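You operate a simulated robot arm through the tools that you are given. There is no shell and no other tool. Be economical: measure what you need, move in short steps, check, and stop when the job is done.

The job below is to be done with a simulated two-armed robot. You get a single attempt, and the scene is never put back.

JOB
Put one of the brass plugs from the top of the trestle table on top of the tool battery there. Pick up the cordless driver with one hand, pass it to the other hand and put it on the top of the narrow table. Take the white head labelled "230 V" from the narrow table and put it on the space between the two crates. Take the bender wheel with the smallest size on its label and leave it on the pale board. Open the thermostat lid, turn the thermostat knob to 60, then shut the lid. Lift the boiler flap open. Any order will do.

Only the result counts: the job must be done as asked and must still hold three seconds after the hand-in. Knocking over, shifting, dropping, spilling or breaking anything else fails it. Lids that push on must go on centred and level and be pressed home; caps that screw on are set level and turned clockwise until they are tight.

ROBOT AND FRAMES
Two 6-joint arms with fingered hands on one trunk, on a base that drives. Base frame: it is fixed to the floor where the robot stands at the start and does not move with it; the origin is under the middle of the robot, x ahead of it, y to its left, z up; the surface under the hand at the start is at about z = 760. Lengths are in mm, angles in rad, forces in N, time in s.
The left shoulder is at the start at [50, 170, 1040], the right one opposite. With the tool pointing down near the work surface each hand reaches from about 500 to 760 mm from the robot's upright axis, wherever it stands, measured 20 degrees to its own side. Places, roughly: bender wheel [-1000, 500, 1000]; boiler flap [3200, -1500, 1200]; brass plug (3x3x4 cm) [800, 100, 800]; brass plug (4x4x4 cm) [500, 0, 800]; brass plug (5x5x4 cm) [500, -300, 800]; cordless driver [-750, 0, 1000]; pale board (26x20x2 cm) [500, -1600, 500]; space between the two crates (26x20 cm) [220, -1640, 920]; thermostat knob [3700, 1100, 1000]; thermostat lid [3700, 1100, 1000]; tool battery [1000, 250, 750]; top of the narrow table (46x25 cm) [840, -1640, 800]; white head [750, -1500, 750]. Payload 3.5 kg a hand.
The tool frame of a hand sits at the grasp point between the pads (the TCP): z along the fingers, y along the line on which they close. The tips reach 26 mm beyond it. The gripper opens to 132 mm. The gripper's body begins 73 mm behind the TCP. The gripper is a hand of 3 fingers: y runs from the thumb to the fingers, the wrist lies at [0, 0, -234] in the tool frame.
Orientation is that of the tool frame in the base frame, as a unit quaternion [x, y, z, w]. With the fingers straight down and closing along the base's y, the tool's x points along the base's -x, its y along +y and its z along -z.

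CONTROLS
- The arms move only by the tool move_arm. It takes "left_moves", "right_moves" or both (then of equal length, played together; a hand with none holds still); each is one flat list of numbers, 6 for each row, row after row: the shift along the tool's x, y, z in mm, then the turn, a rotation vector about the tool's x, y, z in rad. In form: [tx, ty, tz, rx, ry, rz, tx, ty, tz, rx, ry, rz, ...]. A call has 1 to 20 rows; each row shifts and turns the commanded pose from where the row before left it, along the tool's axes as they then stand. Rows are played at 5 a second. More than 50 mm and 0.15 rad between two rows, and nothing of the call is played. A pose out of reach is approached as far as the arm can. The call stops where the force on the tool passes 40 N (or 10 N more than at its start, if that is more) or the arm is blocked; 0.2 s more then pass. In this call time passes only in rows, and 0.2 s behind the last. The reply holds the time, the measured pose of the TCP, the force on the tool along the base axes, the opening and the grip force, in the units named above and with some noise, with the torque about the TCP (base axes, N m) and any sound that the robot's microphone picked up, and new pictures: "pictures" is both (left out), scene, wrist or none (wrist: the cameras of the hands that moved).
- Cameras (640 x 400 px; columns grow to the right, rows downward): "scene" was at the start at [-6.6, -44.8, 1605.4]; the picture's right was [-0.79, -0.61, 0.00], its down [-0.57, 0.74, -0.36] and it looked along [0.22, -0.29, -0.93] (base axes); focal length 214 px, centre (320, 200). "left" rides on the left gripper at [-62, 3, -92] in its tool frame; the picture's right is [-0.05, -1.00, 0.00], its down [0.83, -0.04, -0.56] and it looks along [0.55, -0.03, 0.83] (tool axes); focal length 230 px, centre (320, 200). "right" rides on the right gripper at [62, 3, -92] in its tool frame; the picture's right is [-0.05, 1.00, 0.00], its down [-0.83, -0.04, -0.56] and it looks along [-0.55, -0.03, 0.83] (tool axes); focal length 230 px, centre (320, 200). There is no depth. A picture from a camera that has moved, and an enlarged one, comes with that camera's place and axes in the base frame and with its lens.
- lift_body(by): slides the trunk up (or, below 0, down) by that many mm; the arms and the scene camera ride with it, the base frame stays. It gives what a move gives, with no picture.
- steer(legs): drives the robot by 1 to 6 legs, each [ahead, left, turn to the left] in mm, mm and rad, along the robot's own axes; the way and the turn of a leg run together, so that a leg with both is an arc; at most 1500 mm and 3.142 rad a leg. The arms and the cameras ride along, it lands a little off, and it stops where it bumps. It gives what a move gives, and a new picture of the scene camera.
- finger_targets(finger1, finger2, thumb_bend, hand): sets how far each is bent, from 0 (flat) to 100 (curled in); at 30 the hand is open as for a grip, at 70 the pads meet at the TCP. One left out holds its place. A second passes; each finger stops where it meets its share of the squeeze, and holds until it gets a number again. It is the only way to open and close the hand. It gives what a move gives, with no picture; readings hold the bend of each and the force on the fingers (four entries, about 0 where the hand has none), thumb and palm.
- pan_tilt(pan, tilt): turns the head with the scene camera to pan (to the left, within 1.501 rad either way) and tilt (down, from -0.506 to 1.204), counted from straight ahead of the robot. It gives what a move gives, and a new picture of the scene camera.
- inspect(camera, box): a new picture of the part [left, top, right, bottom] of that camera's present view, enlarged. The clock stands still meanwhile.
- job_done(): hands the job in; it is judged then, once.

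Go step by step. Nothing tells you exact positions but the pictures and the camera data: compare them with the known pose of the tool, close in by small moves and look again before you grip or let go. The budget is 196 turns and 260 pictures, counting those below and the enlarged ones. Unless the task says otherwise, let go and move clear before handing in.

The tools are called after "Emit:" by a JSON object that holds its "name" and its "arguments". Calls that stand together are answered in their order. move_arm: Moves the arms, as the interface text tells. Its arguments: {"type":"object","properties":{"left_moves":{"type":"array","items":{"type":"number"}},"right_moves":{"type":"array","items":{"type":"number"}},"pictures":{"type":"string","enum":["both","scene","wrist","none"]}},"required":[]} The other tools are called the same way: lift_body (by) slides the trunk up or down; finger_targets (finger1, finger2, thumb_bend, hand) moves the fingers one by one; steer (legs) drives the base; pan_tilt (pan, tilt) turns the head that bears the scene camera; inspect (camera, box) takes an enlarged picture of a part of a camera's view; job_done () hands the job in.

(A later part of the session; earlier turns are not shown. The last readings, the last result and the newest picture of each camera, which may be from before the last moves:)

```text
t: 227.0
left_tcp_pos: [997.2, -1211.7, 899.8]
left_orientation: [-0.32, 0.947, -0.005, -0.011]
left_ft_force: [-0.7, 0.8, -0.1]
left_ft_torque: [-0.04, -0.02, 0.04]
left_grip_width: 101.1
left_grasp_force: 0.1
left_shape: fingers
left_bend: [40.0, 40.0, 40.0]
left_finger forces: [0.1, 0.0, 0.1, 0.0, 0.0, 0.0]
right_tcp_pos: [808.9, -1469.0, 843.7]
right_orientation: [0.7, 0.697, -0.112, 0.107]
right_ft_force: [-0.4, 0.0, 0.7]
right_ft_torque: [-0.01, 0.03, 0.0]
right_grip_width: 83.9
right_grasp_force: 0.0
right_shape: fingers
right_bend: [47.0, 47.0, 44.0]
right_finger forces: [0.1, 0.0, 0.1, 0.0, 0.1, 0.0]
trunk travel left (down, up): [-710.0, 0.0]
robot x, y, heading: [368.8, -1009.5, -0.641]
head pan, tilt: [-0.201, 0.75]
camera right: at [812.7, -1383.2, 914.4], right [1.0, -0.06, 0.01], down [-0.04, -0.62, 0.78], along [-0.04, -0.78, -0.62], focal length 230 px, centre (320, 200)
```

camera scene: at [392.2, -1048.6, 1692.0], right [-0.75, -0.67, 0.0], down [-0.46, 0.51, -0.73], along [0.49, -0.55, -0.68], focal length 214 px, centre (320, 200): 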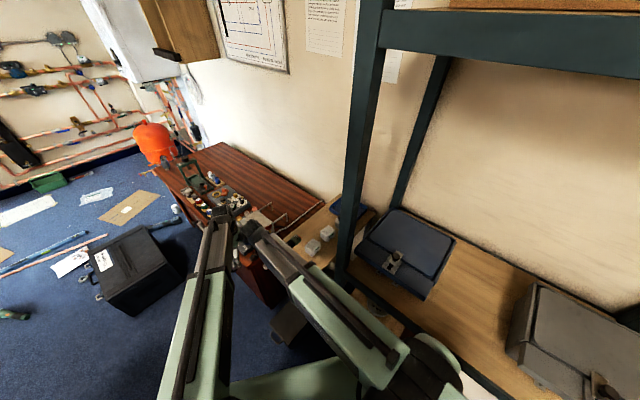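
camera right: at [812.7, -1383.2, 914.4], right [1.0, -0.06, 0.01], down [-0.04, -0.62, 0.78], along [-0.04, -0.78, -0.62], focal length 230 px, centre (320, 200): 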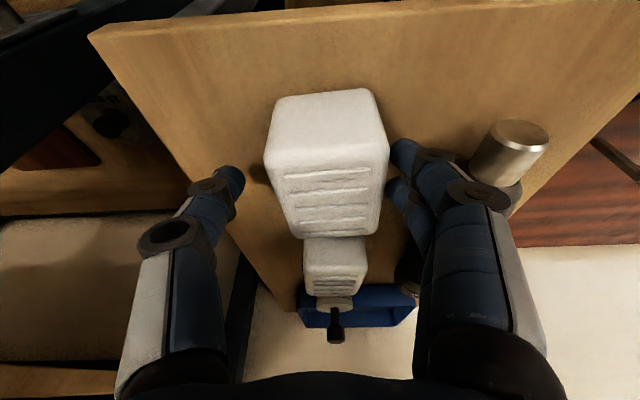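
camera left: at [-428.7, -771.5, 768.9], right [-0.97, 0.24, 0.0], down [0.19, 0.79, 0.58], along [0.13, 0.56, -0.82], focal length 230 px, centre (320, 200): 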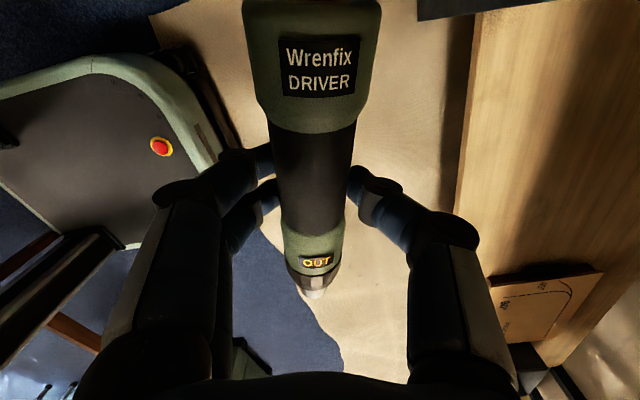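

Emit:
{"name": "finger_targets", "arguments": {"hand": "right", "finger1": 70, "finger2": 70, "thumb_bend": 70}}

Emit:
{"name": "move_arm", "arguments": {"right_moves": [-6, 0, -19, 0, 0, 0, -9, 0, -28, 0, 0, 0, -9, 0, -28, 0, 0, 0], "pictures": "wrist"}}

```text
t: 228.0
left_tcp_pos: [996.2, -1211.2, 898.7]
left_orientation: [-0.32, 0.947, -0.006, -0.011]
left_ft_force: [0.6, 0.3, -0.6]
left_ft_torque: [0.05, 0.01, 0.01]
left_grip_width: 101.0
left_grasp_force: 0.1
left_shape: fingers
left_bend: [40.0, 40.0, 40.0]
left_finger forces: [0.1, 0.1, 0.0, 0.1, 0.1, 0.0]
right_tcp_pos: [808.1, -1469.0, 844.7]
right_orientation: [0.701, 0.697, -0.111, 0.104]
right_ft_force: [-0.2, 0.1, 0.0]
right_ft_torque: [0.01, 0.01, 0.03]
right_grip_width: 47.4
right_grasp_force: 17.9
right_shape: fingers
right_bend: [57.0, 57.0, 61.0]
right_finger forces: [9.2, 9.2, 0.0, 0.0, 18.4, 0.0]
trunk travel left (down, up): [-710.0, 0.0]
robot x, y, heading: [366.9, -1007.3, -0.646]
head pan, tilt: [-0.201, 0.75]
```

```text
t: 228.8
left_tcp_pos: [996.9, -1211.0, 899.4]
left_orientation: [-0.32, 0.947, -0.006, -0.01]
left_ft_force: [-0.4, -0.6, 0.5]
left_ft_torque: [-0.03, 0.0, 0.0]
left_grip_width: 101.3
left_grasp_force: 0.0
left_shape: fingers
left_bend: [40.0, 40.0, 40.0]
left_finger forces: [0.0, 0.0, 0.2, 0.0, 0.1, 0.0]
right_tcp_pos: [804.8, -1472.7, 925.1]
right_orientation: [0.701, 0.697, -0.111, 0.105]
right_ft_force: [-0.2, -0.4, -3.0]
right_ft_torque: [0.02, -0.02, 0.0]
right_grip_width: 47.1
right_grasp_force: 18.4
right_shape: fingers
right_bend: [57.0, 57.0, 61.0]
right_finger forces: [9.0, 9.2, 0.0, 0.0, 18.2, 0.1]
trunk travel left (down, up): [-710.0, 0.0]
robot x, y, heading: [365.9, -1007.7, -0.643]
head pan, tilt: [-0.201, 0.75]
camera right: at [810.0, -1386.6, 993.8], right [1.0, -0.06, 0.01], down [-0.04, -0.62, 0.78], along [-0.04, -0.78, -0.62], focal length 230 px, centre (320, 200)
```

right: 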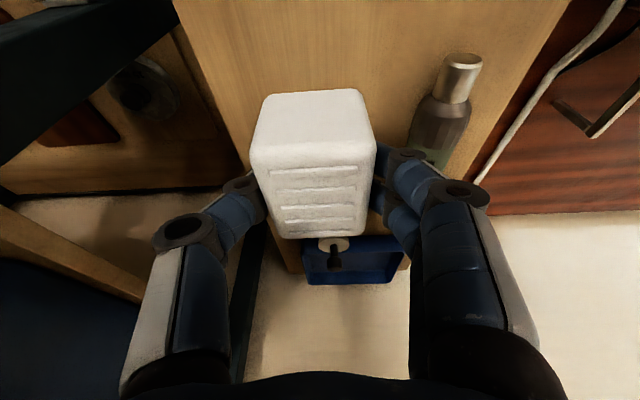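

The head is held. I lift it, pull the hand back clear of the shelf post, raise and retract the left hand, then back the robot away.

Emit:
{"name": "move_arm", "arguments": {"right_moves": [-11, 0, -36, 0, 0, 0, -11, 0, -36, 0, 0, 0, 33, 0, -10.6, 0, 0, 0, 33, 0, -10.6, 0, 0, 0, 33, 0, -10.6, 0, 0, 0, 33, 0, -10.6, 0, 0, 0], "left_moves": [0, 0, -40, 0, 0, 0, 0, 0, -40, 0, 0, 0, 0, 0, -20, 0, 0, 0, 0, 0, 0, 0, 0, 0, 0, 0, 0, 0, 0, 0, 0, 0, 0, 0, 0, 0], "pictures": "none"}}

Emit:
{"name": "steer", "arguments": {"legs": [[-350, 0, 0], [0, 0, -0.93]]}}

Emit:
{"name": "move_arm", "arguments": {"right_moves": [0, 0, 0, -0.041, 0, -0.127, 0, 0, 0, -0.041, 0, -0.127, 0, 0, 0, -0.041, 0, -0.127, 0, 0, 0, -0.041, 0, -0.127, 0, 0, 0, -0.041, 0, -0.127, 0, 0, 0, -0.041, 0, -0.127, 0, 0, 0, -0.041, 0, -0.127], "pictures": "wrist"}}

```text
t: 230.2
left_tcp_pos: [998.5, -1206.4, 998.5]
left_orientation: [-0.32, 0.947, -0.006, -0.011]
left_ft_force: [-0.8, 0.1, -0.5]
left_ft_torque: [-0.01, -0.01, 0.0]
left_grip_width: 100.9
left_grasp_force: 0.1
left_shape: fingers
left_bend: [40.0, 40.0, 40.0]
left_finger forces: [0.0, 0.0, 0.0, 0.0, 0.0, 0.0]
right_tcp_pos: [805.6, -1331.6, 999.8]
right_orientation: [0.701, 0.696, -0.111, 0.107]
right_ft_force: [0.4, -0.4, -3.6]
right_ft_torque: [-0.02, -0.01, -0.01]
right_grip_width: 47.3
right_grasp_force: 17.7
right_shape: fingers
right_bend: [57.0, 57.0, 61.0]
right_finger forces: [8.9, 9.1, 0.0, 0.0, 18.0, 0.0]
trunk travel left (down, up): [-710.0, 0.0]
robot x, y, heading: [364.9, -1010.8, -0.644]
head pan, tilt: [-0.201, 0.75]
```

```text
t: 234.8
left_tcp_pos: [318.7, -1418.9, 998.2]
left_orientation: [0.128, 0.992, -0.001, -0.012]
left_ft_force: [0.5, 0.3, -0.8]
left_ft_torque: [-0.01, -0.01, 0.03]
left_grip_width: 101.2
left_grasp_force: 0.1
left_shape: fingers
left_bend: [40.0, 40.0, 40.0]
left_finger forces: [0.0, 0.0, 0.0, 0.1, 0.1, 0.0]
right_tcp_pos: [99.6, -1342.7, 1000.0]
right_orientation: [0.935, 0.319, -0.146, 0.045]
right_ft_force: [-0.2, -0.2, -3.5]
right_ft_torque: [0.02, 0.0, 0.02]
right_grip_width: 47.1
right_grasp_force: 17.7
right_shape: fingers
right_bend: [57.0, 57.0, 61.0]
right_finger forces: [8.8, 8.9, 0.1, 0.0, 17.7, 0.0]
trunk travel left (down, up): [-710.0, 0.0]
robot x, y, heading: [85.9, -798.8, -1.545]
head pan, tilt: [-0.201, 0.75]
camera scene: at [69.4, -841.7, 1692.0], right [-0.98, 0.18, 0.0], down [0.12, 0.67, -0.73], along [-0.13, -0.72, -0.68], focal length 214 px, centre (320, 200)
```

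scene: 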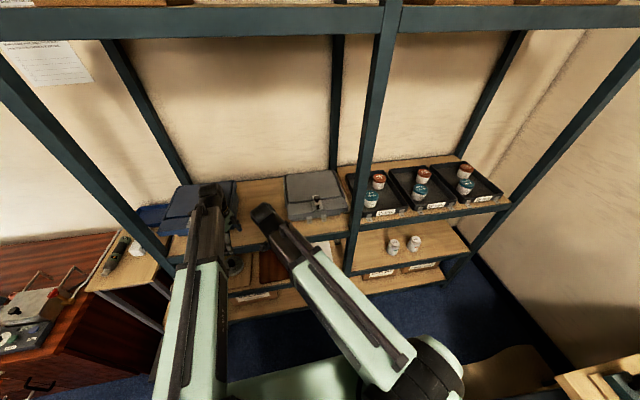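

```text
t: 236.4
left_tcp_pos: [316.5, -1418.4, 998.2]
left_orientation: [0.128, 0.992, -0.001, -0.012]
left_ft_force: [-0.3, -0.8, -0.1]
left_ft_torque: [-0.01, 0.0, 0.0]
left_grip_width: 101.3
left_grasp_force: 0.1
left_shape: fingers
left_bend: [40.0, 40.0, 40.0]
left_finger forces: [0.0, 0.0, 0.0, 0.0, 0.1, 0.0]
right_tcp_pos: [101.4, -1343.0, 999.7]
right_orientation: [0.69, 0.708, -0.105, 0.107]
right_ft_force: [1.0, -0.2, -3.1]
right_ft_torque: [0.0, -0.01, -0.01]
right_grip_width: 46.8
right_grasp_force: 17.9
right_shape: fingers
right_bend: [57.0, 57.0, 61.0]
right_finger forces: [8.8, 9.0, 0.0, 0.0, 17.7, 0.0]
trunk travel left (down, up): [-710.0, 0.0]
robot x, y, heading: [87.6, -798.7, -1.549]
head pan, tilt: [-0.201, 0.75]
camera right: at [102.8, -1256.5, 1070.0], right [1.0, -0.03, 0.01], down [-0.03, -0.63, 0.78], along [-0.01, -0.78, -0.63], focal length 230 px, centre (320, 200)
```

right: 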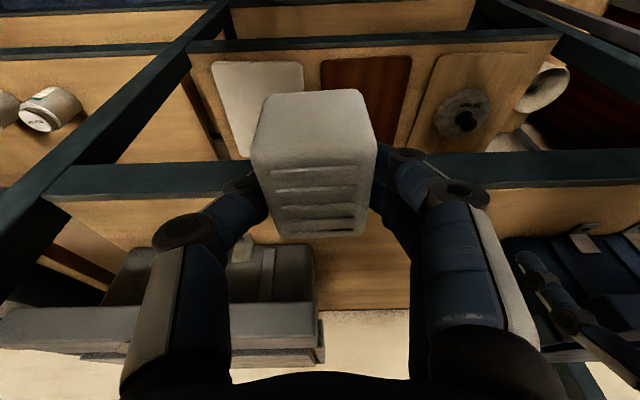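

The space between the crates is clear, and the wheel is still fine on the pale board. I retract and raise the left hand, and shift the robot so the right hand is in front of the gap.

Emit:
{"name": "move_arm", "arguments": {"left_moves": [10, 40, -25, 0, 0, 0, 10, 40, -25, 0, 0, 0, 10, 40, -25, 0, 0, 0, 10, 40, -25, 0, 0, 0], "pictures": "none"}}

Emit:
{"name": "steer", "arguments": {"legs": [[0, 115, -0.02]]}}

Emit:
{"name": "inspect", "arguments": {"camera": "right", "box": [0, 0, 640, 400]}}

```text
t: 237.4
left_tcp_pos: [324.4, -1250.2, 1097.7]
left_orientation: [0.128, 0.992, 0.0, -0.013]
left_ft_force: [0.0, -0.1, -0.8]
left_ft_torque: [0.01, -0.01, 0.01]
left_grip_width: 101.3
left_grasp_force: 0.1
left_shape: fingers
left_bend: [40.0, 40.0, 40.0]
left_finger forces: [0.0, 0.1, 0.1, 0.0, 0.1, 0.1]
right_tcp_pos: [101.7, -1341.5, 1000.3]
right_orientation: [0.692, 0.706, -0.106, 0.108]
right_ft_force: [-0.3, 0.2, -2.9]
right_ft_torque: [0.0, -0.02, -0.01]
right_grip_width: 46.9
right_grasp_force: 18.0
right_shape: fingers
right_bend: [57.0, 57.0, 61.0]
right_finger forces: [8.9, 9.0, 0.1, 0.0, 17.9, 0.1]
trunk travel left (down, up): [-710.0, 0.0]
robot x, y, heading: [86.3, -797.0, -1.55]
head pan, tilt: [-0.201, 0.75]
```

```text
t: 238.6
left_tcp_pos: [432.9, -1255.2, 1098.1]
left_orientation: [0.138, 0.99, 0.0, -0.013]
left_ft_force: [0.2, -0.1, 0.2]
left_ft_torque: [0.0, 0.04, 0.01]
left_grip_width: 101.3
left_grasp_force: 0.0
left_shape: fingers
left_bend: [40.0, 40.0, 40.0]
left_finger forces: [0.1, 0.0, 0.0, 0.1, 0.1, 0.0]
right_tcp_pos: [207.7, -1341.9, 999.4]
right_orientation: [0.699, 0.699, -0.108, 0.105]
right_ft_force: [-0.4, -0.4, -3.7]
right_ft_torque: [-0.02, 0.07, -0.02]
right_grip_width: 46.9
right_grasp_force: 18.3
right_shape: fingers
right_bend: [57.0, 57.0, 61.0]
right_finger forces: [8.9, 9.1, 0.1, 0.0, 17.7, 0.0]
trunk travel left (down, up): [-710.0, 0.0]
robot x, y, heading: [201.6, -794.2, -1.564]
head pan, tilt: [-0.201, 0.75]
camera scene: at [187.2, -838.8, 1692.1], right [-0.98, 0.2, 0.0], down [0.13, 0.67, -0.73], along [-0.15, -0.72, -0.68], focal length 214 px, centre (320, 200)
```

scene: 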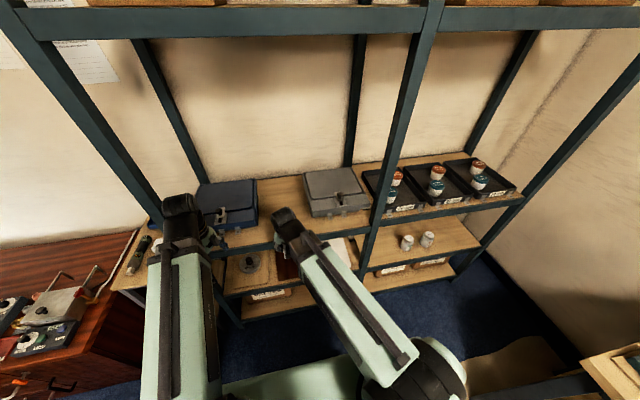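

```text
1.00 times, centred on (320, 200) of right (not enlarged: the box is as wide or as high as the picture)
camera zoom: at [210.8, -1255.5, 1070.0], right [1.0, -0.05, 0.01], down [-0.04, -0.63, 0.78], along [-0.03, -0.78, -0.63], focal length 230 px, centre (320, 200)
```

zoom: 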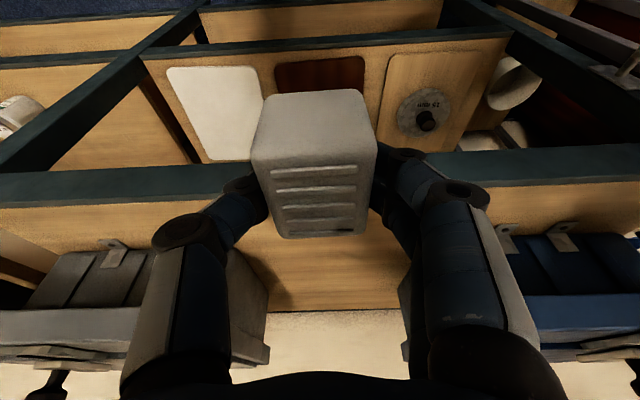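

Emit:
{"name": "steer", "arguments": {"legs": [[165, 10, 0]]}}

Emit:
{"name": "move_arm", "arguments": {"right_moves": [-33.3, 0, 10.6, 0, 0, 0, -33.3, 0, 10.6, 0, 0, 0, -33.3, 0, 10.6, 0, 0, 0], "pictures": "wrist"}}

```text
t: 240.1
left_tcp_pos: [442.0, -1415.7, 1097.3]
left_orientation: [0.137, 0.99, 0.001, -0.012]
left_ft_force: [0.2, 0.2, 0.2]
left_ft_torque: [0.02, -0.02, 0.01]
left_grip_width: 101.1
left_grasp_force: 0.0
left_shape: fingers
left_bend: [40.0, 40.0, 40.0]
left_finger forces: [0.1, 0.0, 0.1, 0.1, 0.1, 0.0]
right_tcp_pos: [217.3, -1501.9, 999.0]
right_orientation: [0.698, 0.7, -0.107, 0.106]
right_ft_force: [-0.4, -0.1, -3.7]
right_ft_torque: [0.03, -0.01, 0.01]
right_grip_width: 47.0
right_grasp_force: 18.1
right_shape: fingers
right_bend: [57.0, 57.0, 61.0]
right_finger forces: [8.8, 9.0, 0.1, 0.0, 17.9, 0.1]
trunk travel left (down, up): [-710.0, 0.0]
robot x, y, heading: [213.1, -957.8, -1.569]
head pan, tilt: [-0.201, 0.75]
camera scene: at [194.8, -1001.3, 1692.0], right [-0.98, 0.2, 0.0], down [0.13, 0.67, -0.73], along [-0.14, -0.72, -0.68], focal length 214 px, centre (320, 200)
```

scene: 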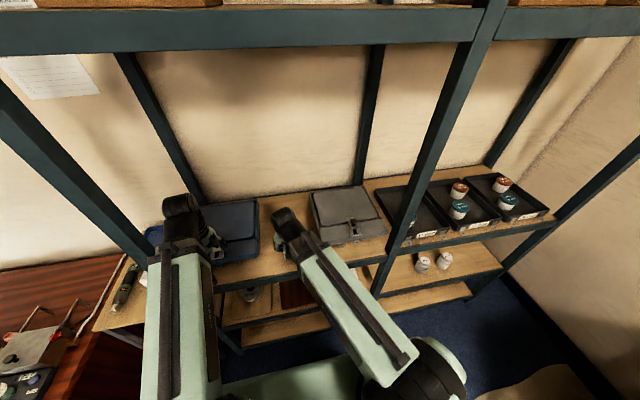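

```text
t: 240.9
left_tcp_pos: [442.2, -1414.5, 1097.3]
left_orientation: [0.138, 0.99, 0.0, -0.012]
left_ft_force: [-0.7, -0.9, -0.1]
left_ft_torque: [0.03, -0.02, 0.0]
left_grip_width: 101.5
left_grasp_force: 0.1
left_shape: fingers
left_bend: [40.0, 40.0, 40.0]
left_finger forces: [0.0, 0.1, 0.0, 0.0, 0.0, 0.0]
right_tcp_pos: [219.1, -1609.2, 999.2]
right_orientation: [0.698, 0.7, -0.107, 0.105]
right_ft_force: [0.0, 0.8, -2.6]
right_ft_torque: [-0.02, 0.02, -0.01]
right_grip_width: 47.0
right_grasp_force: 18.1
right_shape: fingers
right_bend: [57.0, 57.0, 61.0]
right_finger forces: [8.8, 9.0, 0.1, 0.0, 17.8, 0.1]
trunk travel left (down, up): [-710.0, 0.0]
robot x, y, heading: [211.7, -954.8, -1.565]
head pan, tilt: [-0.201, 0.75]
camera right: at [221.4, -1523.9, 1069.7], right [1.0, -0.05, 0.01], down [-0.04, -0.63, 0.78], along [-0.03, -0.78, -0.63], focal length 230 px, centre (320, 200)
```

right: 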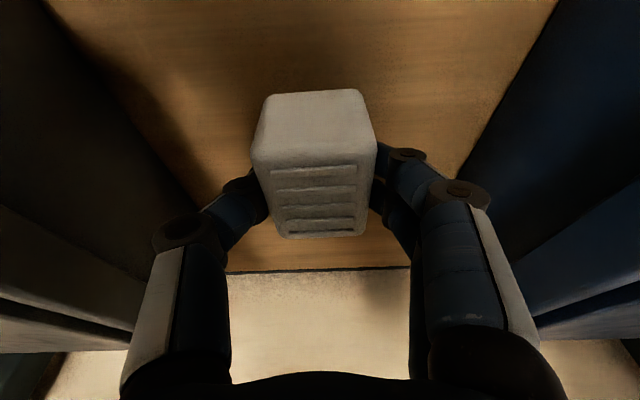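

Centred in the gap. I lower the head onto the shelf.

Emit:
{"name": "move_arm", "arguments": {"right_moves": [2.4, 1, 7.6, 0, 0, 0, 2.4, 1, 7.6, 0, 0, 0, 2.4, 1, 7.6, 0, 0, 0, 2.4, 0, 7.6, 0, 0, 0], "pictures": "none"}}

Emit:
{"name": "move_arm", "arguments": {"right_moves": [0.9, 0, 2.9, 0, 0, 0, 0.9, 0, 2.9, 0, 0, 0, 0.6, 0, 1.9, 0, 0, 0], "pictures": "none"}}

```text
t: 241.9
left_tcp_pos: [442.6, -1413.5, 1097.8]
left_orientation: [0.138, 0.99, -0.001, -0.012]
left_ft_force: [-0.3, -1.1, 0.2]
left_ft_torque: [0.0, -0.02, 0.03]
left_grip_width: 101.2
left_grasp_force: 0.0
left_shape: fingers
left_bend: [40.0, 40.0, 40.0]
left_finger forces: [0.0, 0.0, 0.1, 0.1, 0.0, 0.0]
right_tcp_pos: [221.1, -1605.9, 969.1]
right_orientation: [0.698, 0.7, -0.106, 0.108]
right_ft_force: [0.8, 0.1, -2.0]
right_ft_torque: [0.04, -0.03, 0.03]
right_grip_width: 46.9
right_grasp_force: 17.7
right_shape: fingers
right_bend: [57.0, 57.0, 61.0]
right_finger forces: [8.8, 9.0, 0.1, 0.0, 17.8, 0.0]
trunk travel left (down, up): [-710.0, 0.0]
robot x, y, heading: [212.9, -955.2, -1.568]
head pan, tilt: [-0.201, 0.75]
```

```text
t: 242.7
left_tcp_pos: [441.4, -1412.7, 1098.4]
left_orientation: [0.138, 0.99, -0.001, -0.012]
left_ft_force: [-0.7, 0.2, 0.6]
left_ft_torque: [0.01, -0.01, -0.01]
left_grip_width: 101.1
left_grasp_force: 0.1
left_shape: fingers
left_bend: [40.0, 40.0, 40.0]
left_finger forces: [0.0, 0.1, 0.0, 0.1, 0.0, 0.0]
right_tcp_pos: [219.8, -1605.6, 962.2]
right_orientation: [0.699, 0.699, -0.108, 0.109]
right_ft_force: [-0.4, -0.8, 22.0]
right_ft_torque: [-0.14, -0.04, 0.02]
right_grip_width: 46.6
right_grasp_force: 19.5
right_shape: fingers
right_bend: [57.0, 57.0, 62.0]
right_finger forces: [10.0, 9.8, 0.0, 0.0, 20.3, 0.0]
trunk travel left (down, up): [-710.0, 0.0]
robot x, y, heading: [211.5, -957.7, -1.568]
head pan, tilt: [-0.201, 0.75]
```

Contact. I ease off slightly, open, and withdraw.

Emit:
{"name": "move_arm", "arguments": {"right_moves": [-0.6, 0, -1.9, 0, 0, 0], "pictures": "none"}}

Emit:
{"name": "finger_targets", "arguments": {"hand": "right", "finger1": 44, "finger2": 44, "thumb_bend": 44}}

Emit:
{"name": "move_arm", "arguments": {"right_moves": [0, 0, -20, 0, 0, 0, 0, 0, -35, 0, 0, 0, 0, 0, -35, 0, 0, 0, 20, 0, -35, 0, 0, 0], "pictures": "wrist"}}

```text
t: 243.1
left_tcp_pos: [442.5, -1413.8, 1098.1]
left_orientation: [0.138, 0.99, 0.0, -0.012]
left_ft_force: [0.3, -0.4, -0.4]
left_ft_torque: [0.02, -0.01, -0.01]
left_grip_width: 101.4
left_grasp_force: 0.1
left_shape: fingers
left_bend: [40.0, 40.0, 40.0]
left_finger forces: [0.1, 0.0, 0.0, 0.0, 0.0, 0.0]
right_tcp_pos: [219.3, -1605.6, 962.3]
right_orientation: [0.697, 0.701, -0.108, 0.109]
right_ft_force: [-0.2, -2.6, 19.2]
right_ft_torque: [-0.2, -0.09, 0.02]
right_grip_width: 46.6
right_grasp_force: 19.8
right_shape: fingers
right_bend: [57.0, 57.0, 62.0]
right_finger forces: [10.1, 9.9, 0.1, 0.0, 19.6, 0.0]
trunk travel left (down, up): [-710.0, 0.0]
robot x, y, heading: [209.0, -957.8, -1.567]
head pan, tilt: [-0.201, 0.75]
```

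```text
t: 244.1
left_tcp_pos: [441.0, -1414.7, 1097.0]
left_orientation: [0.138, 0.99, 0.0, -0.012]
left_ft_force: [0.7, 0.5, 0.8]
left_ft_torque: [-0.01, 0.0, -0.02]
left_grip_width: 101.5
left_grasp_force: 0.0
left_shape: fingers
left_bend: [40.0, 40.0, 40.0]
left_finger forces: [0.0, 0.1, 0.1, 0.1, 0.0, 0.0]
right_tcp_pos: [219.2, -1605.6, 960.8]
right_orientation: [0.698, 0.7, -0.108, 0.107]
right_ft_force: [-0.1, 0.0, 1.4]
right_ft_torque: [-0.01, 0.0, -0.01]
right_grip_width: 87.3
right_grasp_force: 0.1
right_shape: fingers
right_bend: [44.0, 44.0, 44.0]
right_finger forces: [0.0, 0.1, 0.1, 0.0, 0.0, 0.0]
trunk travel left (down, up): [-710.0, 0.0]
robot x, y, heading: [213.1, -958.1, -1.567]
head pan, tilt: [-0.201, 0.75]
```

```text
t: 245.1
left_tcp_pos: [441.3, -1413.7, 1098.5]
left_orientation: [0.138, 0.99, -0.001, -0.013]
left_ft_force: [0.3, -0.6, 1.2]
left_ft_torque: [-0.01, 0.02, -0.01]
left_grip_width: 101.1
left_grasp_force: 0.1
left_shape: fingers
left_bend: [40.0, 40.0, 40.0]
left_finger forces: [0.0, 0.0, 0.0, 0.0, 0.1, 0.0]
right_tcp_pos: [220.6, -1545.7, 1075.5]
right_orientation: [0.698, 0.7, -0.107, 0.107]
right_ft_force: [-0.2, 0.4, 0.0]
right_ft_torque: [-0.01, 0.02, 0.01]
right_grip_width: 87.6
right_grasp_force: 0.0
right_shape: fingers
right_bend: [44.0, 44.0, 44.0]
right_finger forces: [0.0, 0.0, 0.0, 0.0, 0.1, 0.1]
trunk travel left (down, up): [-710.0, 0.0]
robot x, y, heading: [210.3, -957.5, -1.569]
head pan, tilt: [-0.201, 0.75]
camera right: at [222.4, -1460.5, 1145.6], right [1.0, -0.05, 0.01], down [-0.04, -0.63, 0.78], along [-0.03, -0.78, -0.63], focal length 230 px, centre (320, 200)
```

right: 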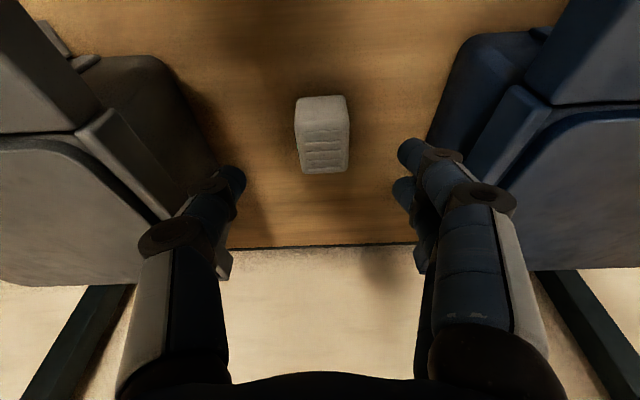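

The head stands between the crates. I back out and turn towards the far end of the room for a look.

Emit:
{"name": "steer", "arguments": {"legs": [[-260, 0, 0], [0, -150, 0], [0, 0, 1.571]]}}

Emit:
{"name": "pan_tilt", "arguments": {"pan": 0.0, "tilt": 0.35}}

```text
t: 251.8
left_tcp_pos: [515.4, -446.2, 1097.5]
left_orientation: [-0.613, 0.79, -0.009, -0.008]
left_ft_force: [-0.3, 0.3, 0.6]
left_ft_torque: [0.01, 0.02, 0.02]
left_grip_width: 101.2
left_grasp_force: 0.1
left_shape: fingers
left_bend: [40.0, 40.0, 40.0]
left_finger forces: [0.1, 0.0, 0.0, 0.0, 0.0, 0.1]
right_tcp_pos: [653.5, -664.4, 1075.2]
right_orientation: [-0.015, 0.988, 0.001, 0.152]
right_ft_force: [0.5, -0.5, -0.1]
right_ft_torque: [0.01, -0.02, -0.01]
right_grip_width: 87.4
right_grasp_force: 0.0
right_shape: fingers
right_bend: [44.0, 44.0, 44.0]
right_finger forces: [0.0, 0.0, 0.0, 0.0, 0.0, 0.1]
trunk travel left (down, up): [-710.0, 0.0]
robot x, y, heading: [61.4, -690.3, 0.028]
head pan, tilt: [-0.201, 0.75]
camera scene: at [104.2, -703.8, 1692.1], right [-0.17, -0.99, 0.0], down [-0.67, 0.12, -0.73], along [0.72, -0.13, -0.68], focal length 214 px, centre (320, 200)
```

scene: 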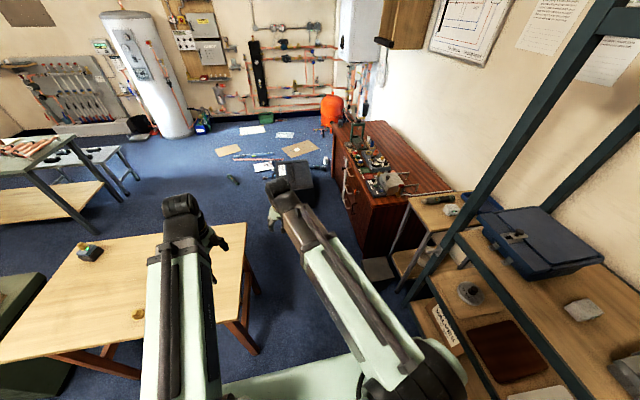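

```text
t: 252.7
left_tcp_pos: [515.0, -446.3, 1097.8]
left_orientation: [-0.614, 0.789, -0.009, -0.009]
left_ft_force: [0.3, 0.1, -0.8]
left_ft_torque: [-0.02, -0.01, 0.01]
left_grip_width: 101.1
left_grasp_force: 0.0
left_shape: fingers
left_bend: [40.0, 40.0, 40.0]
left_finger forces: [0.1, 0.0, 0.0, 0.0, 0.0, 0.0]
right_tcp_pos: [653.4, -665.1, 1075.5]
right_orientation: [-0.014, 0.988, 0.002, 0.151]
right_ft_force: [-0.4, -0.3, 0.2]
right_ft_torque: [0.02, 0.0, 0.02]
right_grip_width: 87.5
right_grasp_force: 0.0
right_shape: fingers
right_bend: [44.0, 44.0, 44.0]
right_finger forces: [0.0, 0.0, 0.1, 0.0, 0.0, 0.0]
trunk travel left (down, up): [-710.0, 0.0]
robot x, y, heading: [64.0, -691.6, 0.032]
head pan, tilt: [0.0, 0.351]
camera scene: at [115.7, -687.0, 1727.7], right [0.03, -1.0, 0.0], down [-0.34, -0.01, -0.94], along [0.94, 0.03, -0.34], focal length 214 px, centre (320, 200)
```

scene: 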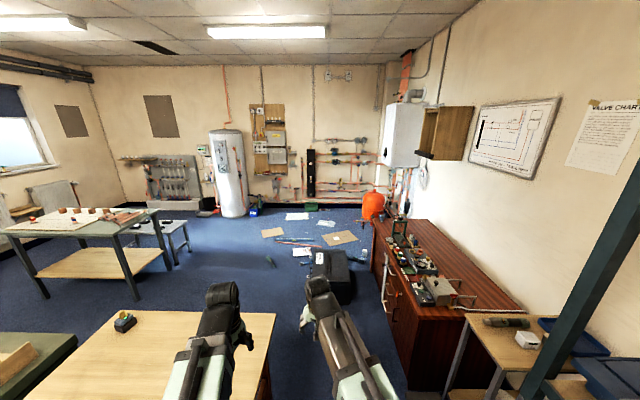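

Emit:
{"name": "inspect", "arguments": {"camera": "scene", "box": [360, 80, 480, 180]}}

Emit:
{"name": "inspect", "arguments": {"camera": "scene", "box": [180, 100, 400, 280]}}

```text
4.00 times, centred on (420, 130) of scene
camera zoom: at [115.7, -687.0, 1727.7], right [0.03, -1.0, 0.0], down [-0.34, -0.01, -0.94], along [0.94, 0.03, -0.34], focal length 858 px, centre (-80, 480)
```

zoom: 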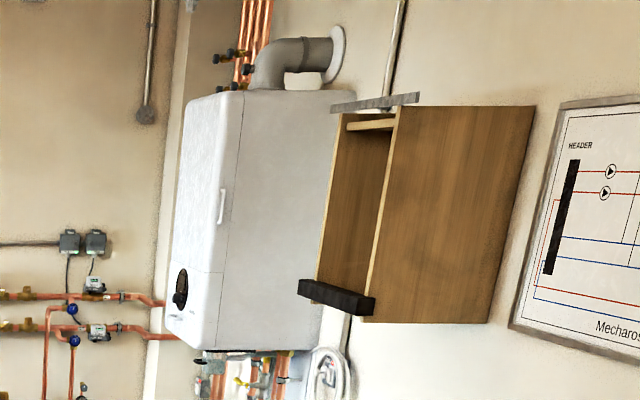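

```text
2.22 times, centred on (290, 190) of scene
camera zoom: at [115.7, -687.0, 1727.7], right [0.03, -1.0, 0.0], down [-0.34, -0.01, -0.94], along [0.94, 0.03, -0.34], focal length 477 px, centre (387, 222)
```

zoom: 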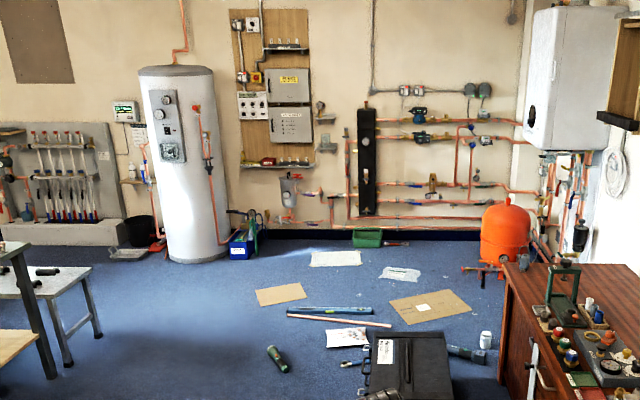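

I plan the way: straight along y = -690, then strafe left into the free lane, then on toward the tank. First leg set.

Emit:
{"name": "steer", "arguments": {"legs": [[0, 0, -0.03], [1335, 0, 0], [0, 1250, 0]]}}

Emit:
{"name": "pan_tilt", "arguments": {"pan": 0.0, "tilt": 0.5}}

```text
t: 265.9
left_tcp_pos: [1953.6, 759.3, 1097.1]
left_orientation: [-0.579, 0.815, -0.008, -0.009]
left_ft_force: [0.1, 0.7, -0.9]
left_ft_torque: [0.01, 0.01, 0.0]
left_grip_width: 100.9
left_grasp_force: 0.1
left_shape: fingers
left_bend: [40.0, 40.0, 40.0]
left_finger forces: [0.1, 0.1, 0.1, 0.0, 0.1, 0.0]
right_tcp_pos: [2074.9, 529.9, 1075.9]
right_orientation: [0.027, 0.988, -0.005, 0.152]
right_ft_force: [0.0, -0.1, -0.8]
right_ft_torque: [-0.02, 0.0, 0.04]
right_grip_width: 87.7
right_grasp_force: 0.1
right_shape: fingers
right_bend: [44.0, 44.0, 44.0]
right_finger forces: [0.0, 0.0, 0.0, 0.0, 0.0, 0.0]
trunk travel left (down, up): [-710.0, 0.0]
robot x, y, heading: [1485.1, 556.7, -0.058]
head pan, tilt: [0.0, 0.351]
camera scene: at [1535.4, 552.9, 1727.8], right [-0.06, -1.0, 0.0], down [-0.34, 0.02, -0.94], along [0.94, -0.05, -0.34], focal length 214 px, centre (320, 200)
```

scene: 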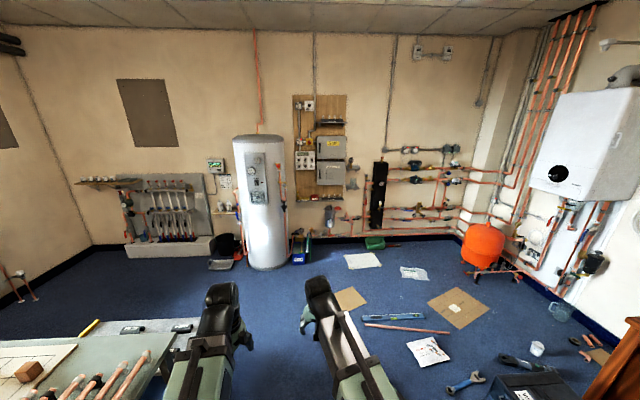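

```text
t: 266.6
left_tcp_pos: [1952.5, 758.7, 1097.7]
left_orientation: [-0.58, 0.815, -0.008, -0.009]
left_ft_force: [-1.1, -0.6, -0.1]
left_ft_torque: [0.03, 0.0, 0.02]
left_grip_width: 101.0
left_grasp_force: 0.0
left_shape: fingers
left_bend: [40.0, 40.0, 40.0]
left_finger forces: [0.1, 0.0, 0.0, 0.0, 0.0, 0.0]
right_tcp_pos: [2073.9, 529.3, 1075.7]
right_orientation: [0.028, 0.988, -0.005, 0.151]
right_ft_force: [0.3, -0.3, -0.4]
right_ft_torque: [0.0, 0.01, 0.03]
right_grip_width: 87.3
right_grasp_force: 0.0
right_shape: fingers
right_bend: [44.0, 44.0, 44.0]
right_finger forces: [0.1, 0.1, 0.0, 0.0, 0.0, 0.0]
trunk travel left (down, up): [-710.0, 0.0]
robot x, y, heading: [1481.9, 556.5, -0.055]
head pan, tilt: [0.0, 0.499]
camera scene: at [1533.2, 552.5, 1714.1], right [-0.06, -1.0, 0.0], down [-0.48, 0.03, -0.88], along [0.88, -0.05, -0.48], focal length 214 px, centre (320, 200)
```

scene: 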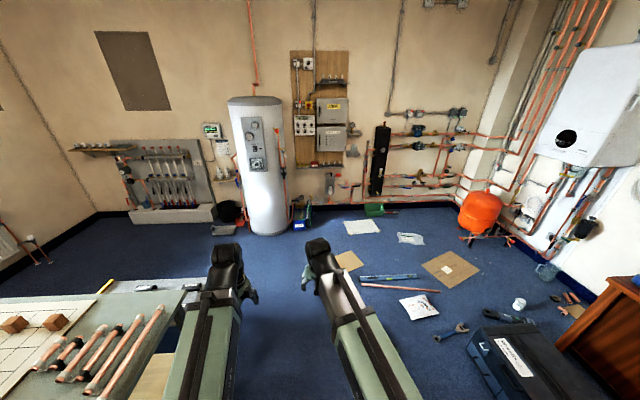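

Emit:
{"name": "inspect", "arguments": {"camera": "scene", "box": [225, 95, 305, 205]}}

Emit:
{"name": "inspect", "arguments": {"camera": "scene", "box": [520, 50, 640, 200]}}

```text
3.64 times, centred on (265, 150) of scene
camera zoom: at [1533.2, 552.5, 1714.1], right [-0.06, -1.0, 0.0], down [-0.48, 0.03, -0.88], along [0.88, -0.05, -0.48], focal length 780 px, centre (520, 382)
```

zoom: 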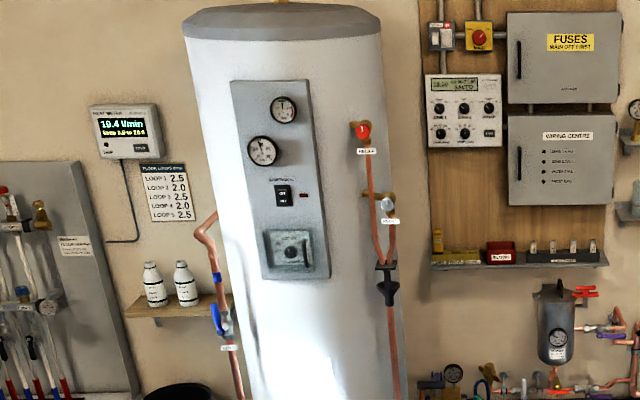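

```text
2.67 times, centred on (580, 125) of scene
camera zoom: at [1533.2, 552.5, 1714.1], right [-0.06, -1.0, 0.0], down [-0.48, 0.03, -0.88], along [0.88, -0.05, -0.48], focal length 572 px, centre (-373, 400)
```

zoom: 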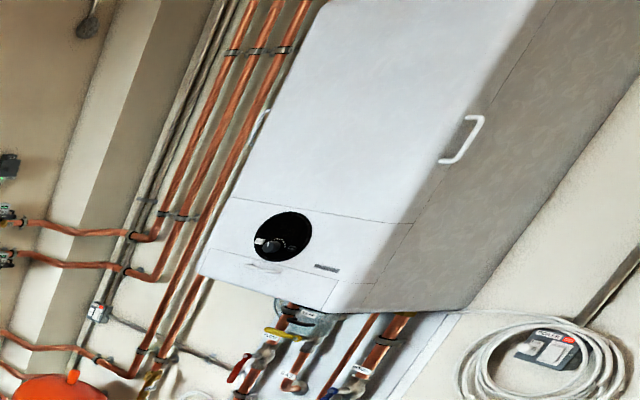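

The thermostat box with its clear lid is at about [3700,1085,980] on the tank; the boiler's bottom flap with a small tab is near [3150,-1500,1220]. Thermostat first.

Emit:
{"name": "steer", "arguments": {"legs": [[0, 0, 0.055], [1440, 0, 0], [0, 380, 0]]}}

Emit:
{"name": "pan_tilt", "arguments": {"pan": 0.15, "tilt": 0.7}}

Emit:
{"name": "inspect", "arguments": {"camera": "scene", "box": [250, 60, 390, 180]}}

```text
t: 276.3
left_tcp_pos: [3454.0, 1093.0, 1097.0]
left_orientation: [-0.583, 0.812, -0.009, -0.01]
left_ft_force: [-0.1, 0.6, 0.0]
left_ft_torque: [-0.03, 0.0, 0.0]
left_grip_width: 101.3
left_grasp_force: 0.0
left_shape: fingers
left_bend: [40.0, 40.0, 40.0]
left_finger forces: [0.0, 0.0, 0.1, 0.0, 0.1, 0.0]
right_tcp_pos: [3574.3, 865.6, 1074.0]
right_orientation: [0.023, 0.988, -0.004, 0.152]
right_ft_force: [0.0, 0.4, -0.4]
right_ft_torque: [0.01, 0.0, -0.06]
right_grip_width: 87.6
right_grasp_force: 0.0
right_shape: fingers
right_bend: [44.0, 44.0, 44.0]
right_finger forces: [0.0, 0.1, 0.0, 0.0, 0.0, 0.1]
trunk travel left (down, up): [-710.0, 0.0]
robot x, y, heading: [2986.2, 890.3, -0.044]
head pan, tilt: [0.0, 0.499]
camera scene: at [3036.0, 883.8, 1714.1], right [-0.05, -1.0, 0.0], down [-0.48, 0.02, -0.88], along [0.88, -0.04, -0.48], focal length 214 px, centre (320, 200)
```

scene: 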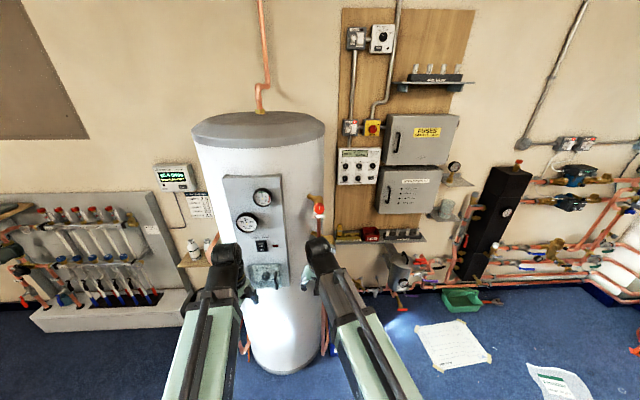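

```text
t: 277.0
left_tcp_pos: [3453.7, 1091.3, 1097.9]
left_orientation: [-0.583, 0.812, -0.008, -0.009]
left_ft_force: [0.1, 0.7, -0.8]
left_ft_torque: [0.02, 0.03, 0.01]
left_grip_width: 101.5
left_grasp_force: 0.0
left_shape: fingers
left_bend: [40.0, 40.0, 40.0]
left_finger forces: [0.2, 0.0, 0.0, 0.0, 0.0, 0.0]
right_tcp_pos: [3576.0, 864.0, 1074.8]
right_orientation: [0.023, 0.988, -0.004, 0.151]
right_ft_force: [-0.3, -0.5, -0.3]
right_ft_torque: [-0.03, -0.01, -0.01]
right_grip_width: 87.3
right_grasp_force: 0.2
right_shape: fingers
right_bend: [44.0, 44.0, 44.0]
right_finger forces: [0.0, 0.1, 0.0, 0.0, 0.0, 0.1]
trunk travel left (down, up): [-710.0, 0.0]
robot x, y, heading: [2983.7, 883.3, -0.048]
head pan, tilt: [0.15, 0.7]
camera scene: at [3029.5, 895.3, 1696.4], right [0.1, -0.99, 0.0], down [-0.64, -0.07, -0.77], along [0.76, 0.08, -0.64], focal length 214 px, centre (320, 200)
```

scene: 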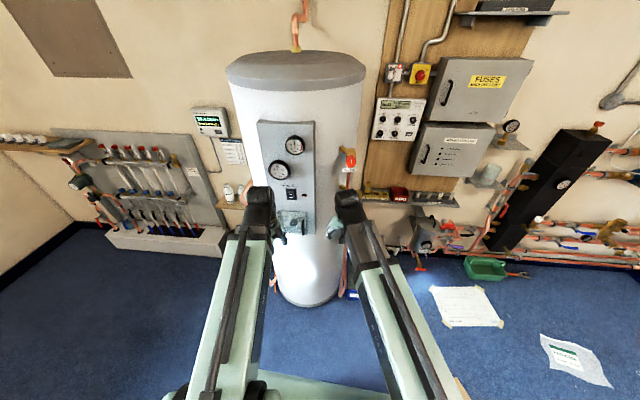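

```text
3.33 times, centred on (320, 120) of scene
camera zoom: at [3029.5, 895.3, 1696.4], right [0.1, -0.99, 0.0], down [-0.64, -0.07, -0.77], along [0.76, 0.08, -0.64], focal length 715 px, centre (320, 467)
```

zoom: 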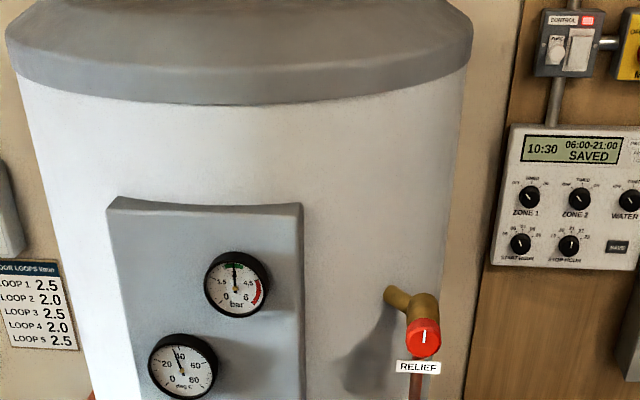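

Emit:
{"name": "inspect", "arguments": {"camera": "scene", "box": [262, 180, 326, 245]}}

```text
6.15 times, centred on (294, 212) of scene
camera zoom: at [3029.5, 895.3, 1696.4], right [0.1, -0.99, 0.0], down [-0.64, -0.07, -0.77], along [0.76, 0.08, -0.64], focal length 1320 px, centre (480, 123)
```

zoom: 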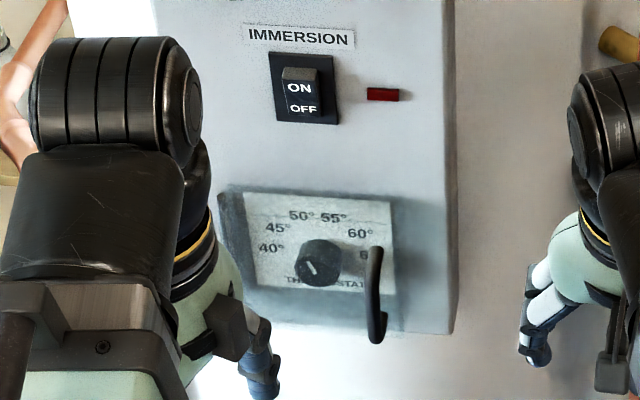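

The clear lid has a black vertical handle on its right edge and is hinged at the left. I shift left so the right hand faces it.

Emit:
{"name": "steer", "arguments": {"legs": [[0, 0, 0.048], [20, 0, 0], [0, 255, 0]]}}

Emit:
{"name": "move_arm", "arguments": {"right_moves": [0, 0, 0, 0, -0.14, 0, 0, 0, 0, 0, -0.14, 0, 0, 0, 0, 0, -0.14, 0, 0, 0, 0, 0, -0.14, 0, 0, 0, 0, 0, -0.14, 0, 0, 0, 0, 0, -0.14, 0, 0, 0, 0, 0, -0.14, 0, 0, 0, 0, 0, -0.14, 0, 0, 0, 0, 0, -0.14, 0], "pictures": "wrist"}}

```text
t: 279.7
left_tcp_pos: [3461.1, 1376.3, 1098.7]
left_orientation: [-0.605, 0.796, -0.009, -0.009]
left_ft_force: [0.1, 0.1, 0.3]
left_ft_torque: [-0.02, -0.02, 0.02]
left_grip_width: 101.0
left_grasp_force: 0.0
left_shape: fingers
left_bend: [40.0, 40.0, 40.0]
left_finger forces: [0.0, 0.1, 0.0, 0.0, 0.0, 0.0]
right_tcp_pos: [3594.6, 1154.1, 1074.6]
right_orientation: [-0.004, 0.988, -0.001, 0.151]
right_ft_force: [-0.6, 1.3, 0.5]
right_ft_torque: [-0.04, 0.03, -0.03]
right_grip_width: 87.5
right_grasp_force: 0.0
right_shape: fingers
right_bend: [44.0, 44.0, 44.0]
right_finger forces: [0.0, 0.1, 0.0, 0.1, 0.0, 0.1]
trunk travel left (down, up): [-710.0, 0.0]
robot x, y, heading: [3005.3, 1143.3, 0.007]
head pan, tilt: [0.15, 0.7]
camera scene: at [3047.7, 1157.6, 1696.3], right [0.16, -0.99, 0.0], down [-0.64, -0.1, -0.76], along [0.76, 0.12, -0.64], focal length 214 px, centre (320, 200)
```

scene: 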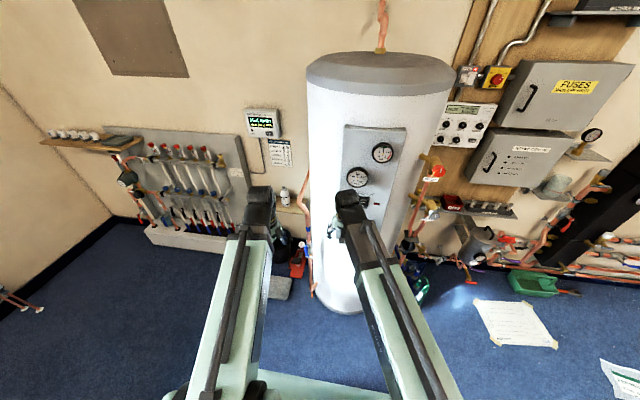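

```text
t: 281.7
left_tcp_pos: [3460.9, 1375.6, 1097.8]
left_orientation: [-0.605, 0.796, -0.009, -0.009]
left_ft_force: [-0.5, -0.7, -0.4]
left_ft_torque: [0.02, -0.02, 0.01]
left_grip_width: 101.5
left_grasp_force: 0.0
left_shape: fingers
left_bend: [40.0, 40.0, 40.0]
left_finger forces: [0.1, 0.0, 0.0, 0.0, 0.0, 0.1]
right_tcp_pos: [3643.6, 1178.7, 1072.6]
right_orientation: [-0.002, 0.709, 0.001, 0.705]
right_ft_force: [-0.3, 0.1, 0.2]
right_ft_torque: [0.0, 0.04, -0.01]
right_grip_width: 87.7
right_grasp_force: 0.0
right_shape: fingers
right_bend: [44.0, 44.0, 44.0]
right_finger forces: [0.0, 0.0, 0.0, 0.1, 0.1, 0.0]
right hand out of reach, approached as far as the arm can: row 4, 5, 6, 7
trunk travel left (down, up): [-710.0, 0.0]
robot x, y, heading: [3005.8, 1145.3, 0.006]
head pan, tilt: [0.15, 0.7]
camera right: at [3548.6, 1179.9, 1011.3], right [-0.01, 1.0, 0.05], down [-0.55, -0.05, 0.83], along [0.84, -0.02, 0.55], focal length 230 px, centre (320, 200)
```

right: 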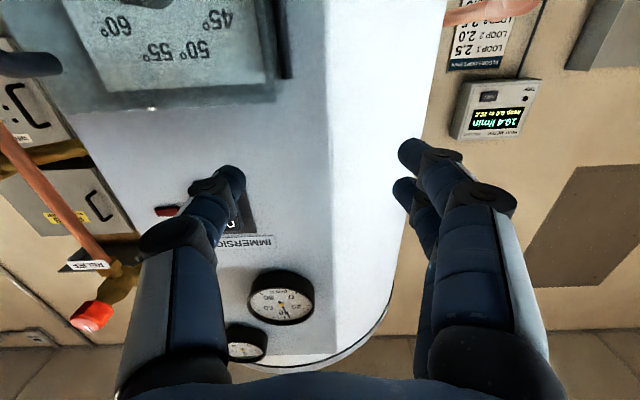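

The right hand points level at the panel. I lower it and move right, in front of the handle.

Emit:
{"name": "move_arm", "arguments": {"right_moves": [26, -34, -5, 0, 0, 0, 26, -34, -5, 0, 0, 0, 26, -34, -5, 0, 0, 0, 26, -34, -5, 0, 0, 0], "pictures": "wrist"}}

```text
t: 282.7
left_tcp_pos: [3462.3, 1374.5, 1097.9]
left_orientation: [-0.605, 0.796, -0.008, -0.008]
left_ft_force: [0.2, 0.2, -0.2]
left_ft_torque: [0.02, 0.02, 0.01]
left_grip_width: 101.4
left_grasp_force: 0.2
left_shape: fingers
left_bend: [40.0, 40.0, 40.0]
left_finger forces: [0.0, 0.1, 0.0, 0.0, 0.1, 0.0]
right_tcp_pos: [3624.9, 1040.3, 965.1]
right_orientation: [-0.001, 0.71, 0.002, 0.704]
right_ft_force: [0.4, -0.4, -0.5]
right_ft_torque: [0.0, -0.01, 0.06]
right_grip_width: 87.7
right_grasp_force: 0.0
right_shape: fingers
right_bend: [44.0, 44.0, 44.0]
right_finger forces: [0.0, 0.0, 0.1, 0.0, 0.0, 0.0]
right hand out of reach, approached as far as the arm can: row 2
trunk travel left (down, up): [-710.0, 0.0]
robot x, y, heading: [3003.9, 1142.8, 0.01]
head pan, tilt: [0.15, 0.7]
camera right: at [3531.8, 1042.4, 904.5], right [-0.01, 1.0, 0.05], down [-0.55, -0.05, 0.83], along [0.84, -0.02, 0.55], focal length 230 px, centre (320, 200)
```

right: 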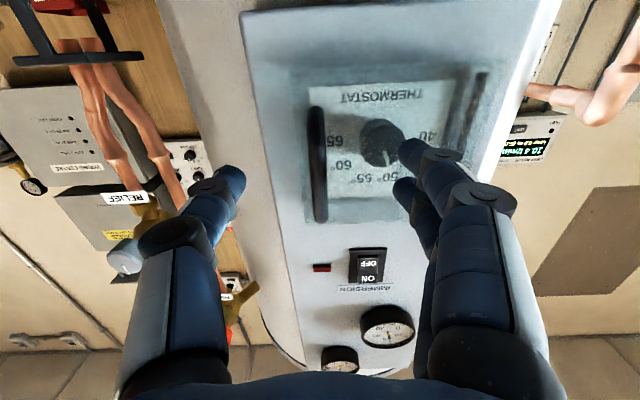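

Emit:
{"name": "move_arm", "arguments": {"right_moves": [0, 0, 15, 0, 0, 0, 0, 0, 15, 0, 0, 0], "pictures": "wrist"}}

```text
t: 283.3
left_tcp_pos: [3461.3, 1377.0, 1097.8]
left_orientation: [-0.605, 0.796, -0.008, -0.009]
left_ft_force: [0.1, 0.1, -0.6]
left_ft_torque: [0.0, 0.01, -0.02]
left_grip_width: 101.1
left_grasp_force: 0.0
left_shape: fingers
left_bend: [40.0, 40.0, 40.0]
left_finger forces: [0.0, 0.1, 0.0, 0.0, 0.0, 0.0]
right_tcp_pos: [3656.6, 1043.7, 965.9]
right_orientation: [-0.002, 0.71, 0.002, 0.705]
right_ft_force: [-0.7, 0.4, -0.4]
right_ft_torque: [0.01, -0.02, 0.0]
right_grip_width: 87.7
right_grasp_force: 0.1
right_shape: fingers
right_bend: [44.0, 44.0, 44.0]
right_finger forces: [0.0, 0.0, 0.0, 0.0, 0.1, 0.0]
trunk travel left (down, up): [-710.0, 0.0]
robot x, y, heading: [3005.9, 1148.4, 0.007]
head pan, tilt: [0.15, 0.7]
camera right: at [3562.4, 1044.9, 905.3], right [-0.01, 1.0, 0.05], down [-0.55, -0.05, 0.83], along [0.84, -0.02, 0.55], focal length 230 px, centre (320, 200)
```

right: 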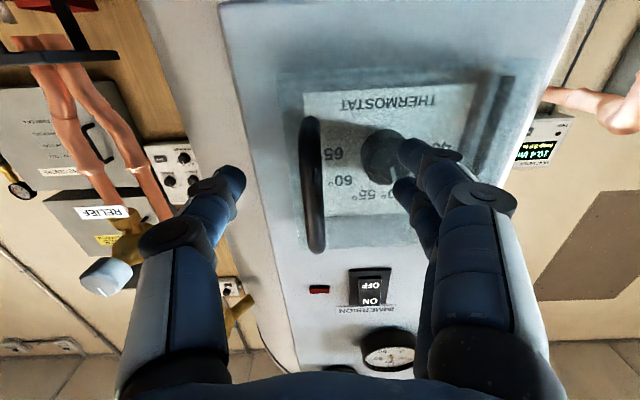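

The handle bar is at x ≈ 3666, z 930–1010, just between the fingers. I advance a touch and close on it.

Emit:
{"name": "move_arm", "arguments": {"right_moves": [-4, -2, 5, 0, 0, 0], "pictures": "none"}}

Emit:
{"name": "finger_targets", "arguments": {"hand": "right", "finger1": 76, "finger2": 76, "thumb_bend": 76}}

Emit:
{"name": "inspect", "arguments": {"camera": "right", "box": [160, 60, 480, 300]}}

```text
t: 283.7
left_tcp_pos: [3461.8, 1375.3, 1098.7]
left_orientation: [-0.605, 0.796, -0.01, -0.008]
left_ft_force: [0.8, 0.0, 0.7]
left_ft_torque: [0.01, 0.0, 0.0]
left_grip_width: 100.9
left_grasp_force: 0.0
left_shape: fingers
left_bend: [40.0, 40.0, 40.0]
left_finger forces: [0.0, 0.1, 0.1, 0.0, 0.0, 0.0]
right_tcp_pos: [3660.3, 1042.6, 969.0]
right_orientation: [-0.003, 0.71, 0.002, 0.704]
right_ft_force: [-4.3, -0.5, -1.9]
right_ft_torque: [-0.05, 0.03, 0.29]
right_grip_width: 87.7
right_grasp_force: 2.5
right_shape: fingers
right_bend: [44.0, 44.0, 44.0]
right_finger forces: [1.3, 3.8, 0.0, 0.0, 0.1, 0.0]
trunk travel left (down, up): [-710.0, 0.0]
robot x, y, heading: [3002.7, 1143.0, 0.008]
head pan, tilt: [0.15, 0.7]
```

```text
t: 284.7
left_tcp_pos: [3460.4, 1375.3, 1097.9]
left_orientation: [-0.605, 0.796, -0.009, -0.008]
left_ft_force: [0.1, 0.6, 0.3]
left_ft_torque: [-0.02, -0.03, -0.04]
left_grip_width: 101.3
left_grasp_force: 0.1
left_shape: fingers
left_bend: [40.0, 40.0, 40.0]
left_finger forces: [0.1, 0.0, 0.0, 0.0, 0.0, 0.0]
right_tcp_pos: [3660.2, 1041.4, 970.1]
right_orientation: [-0.002, 0.71, 0.002, 0.704]
right_ft_force: [-0.4, -0.8, -0.7]
right_ft_torque: [0.0, -0.03, -0.01]
right_grip_width: 0.0
right_grasp_force: 0.1
right_shape: fingers
right_bend: [75.0, 75.0, 73.0]
right_finger forces: [0.1, 0.0, 0.0, 0.0, 0.0, 0.0]
trunk travel left (down, up): [-710.0, 0.0]
robot x, y, heading: [3000.8, 1145.8, 0.009]
head pan, tilt: [0.15, 0.7]
```

```text
1.67 times, centred on (320, 180) of right
camera zoom: at [3567.0, 1043.4, 909.2], right [-0.01, 1.0, 0.05], down [-0.55, -0.05, 0.83], along [0.84, -0.02, 0.55], focal length 384 px, centre (320, 233)
```

zoom: 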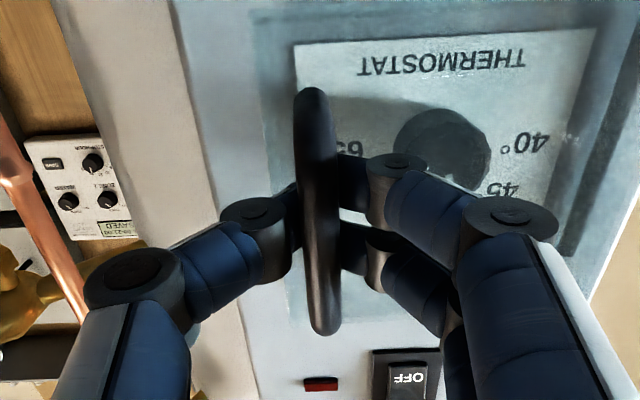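

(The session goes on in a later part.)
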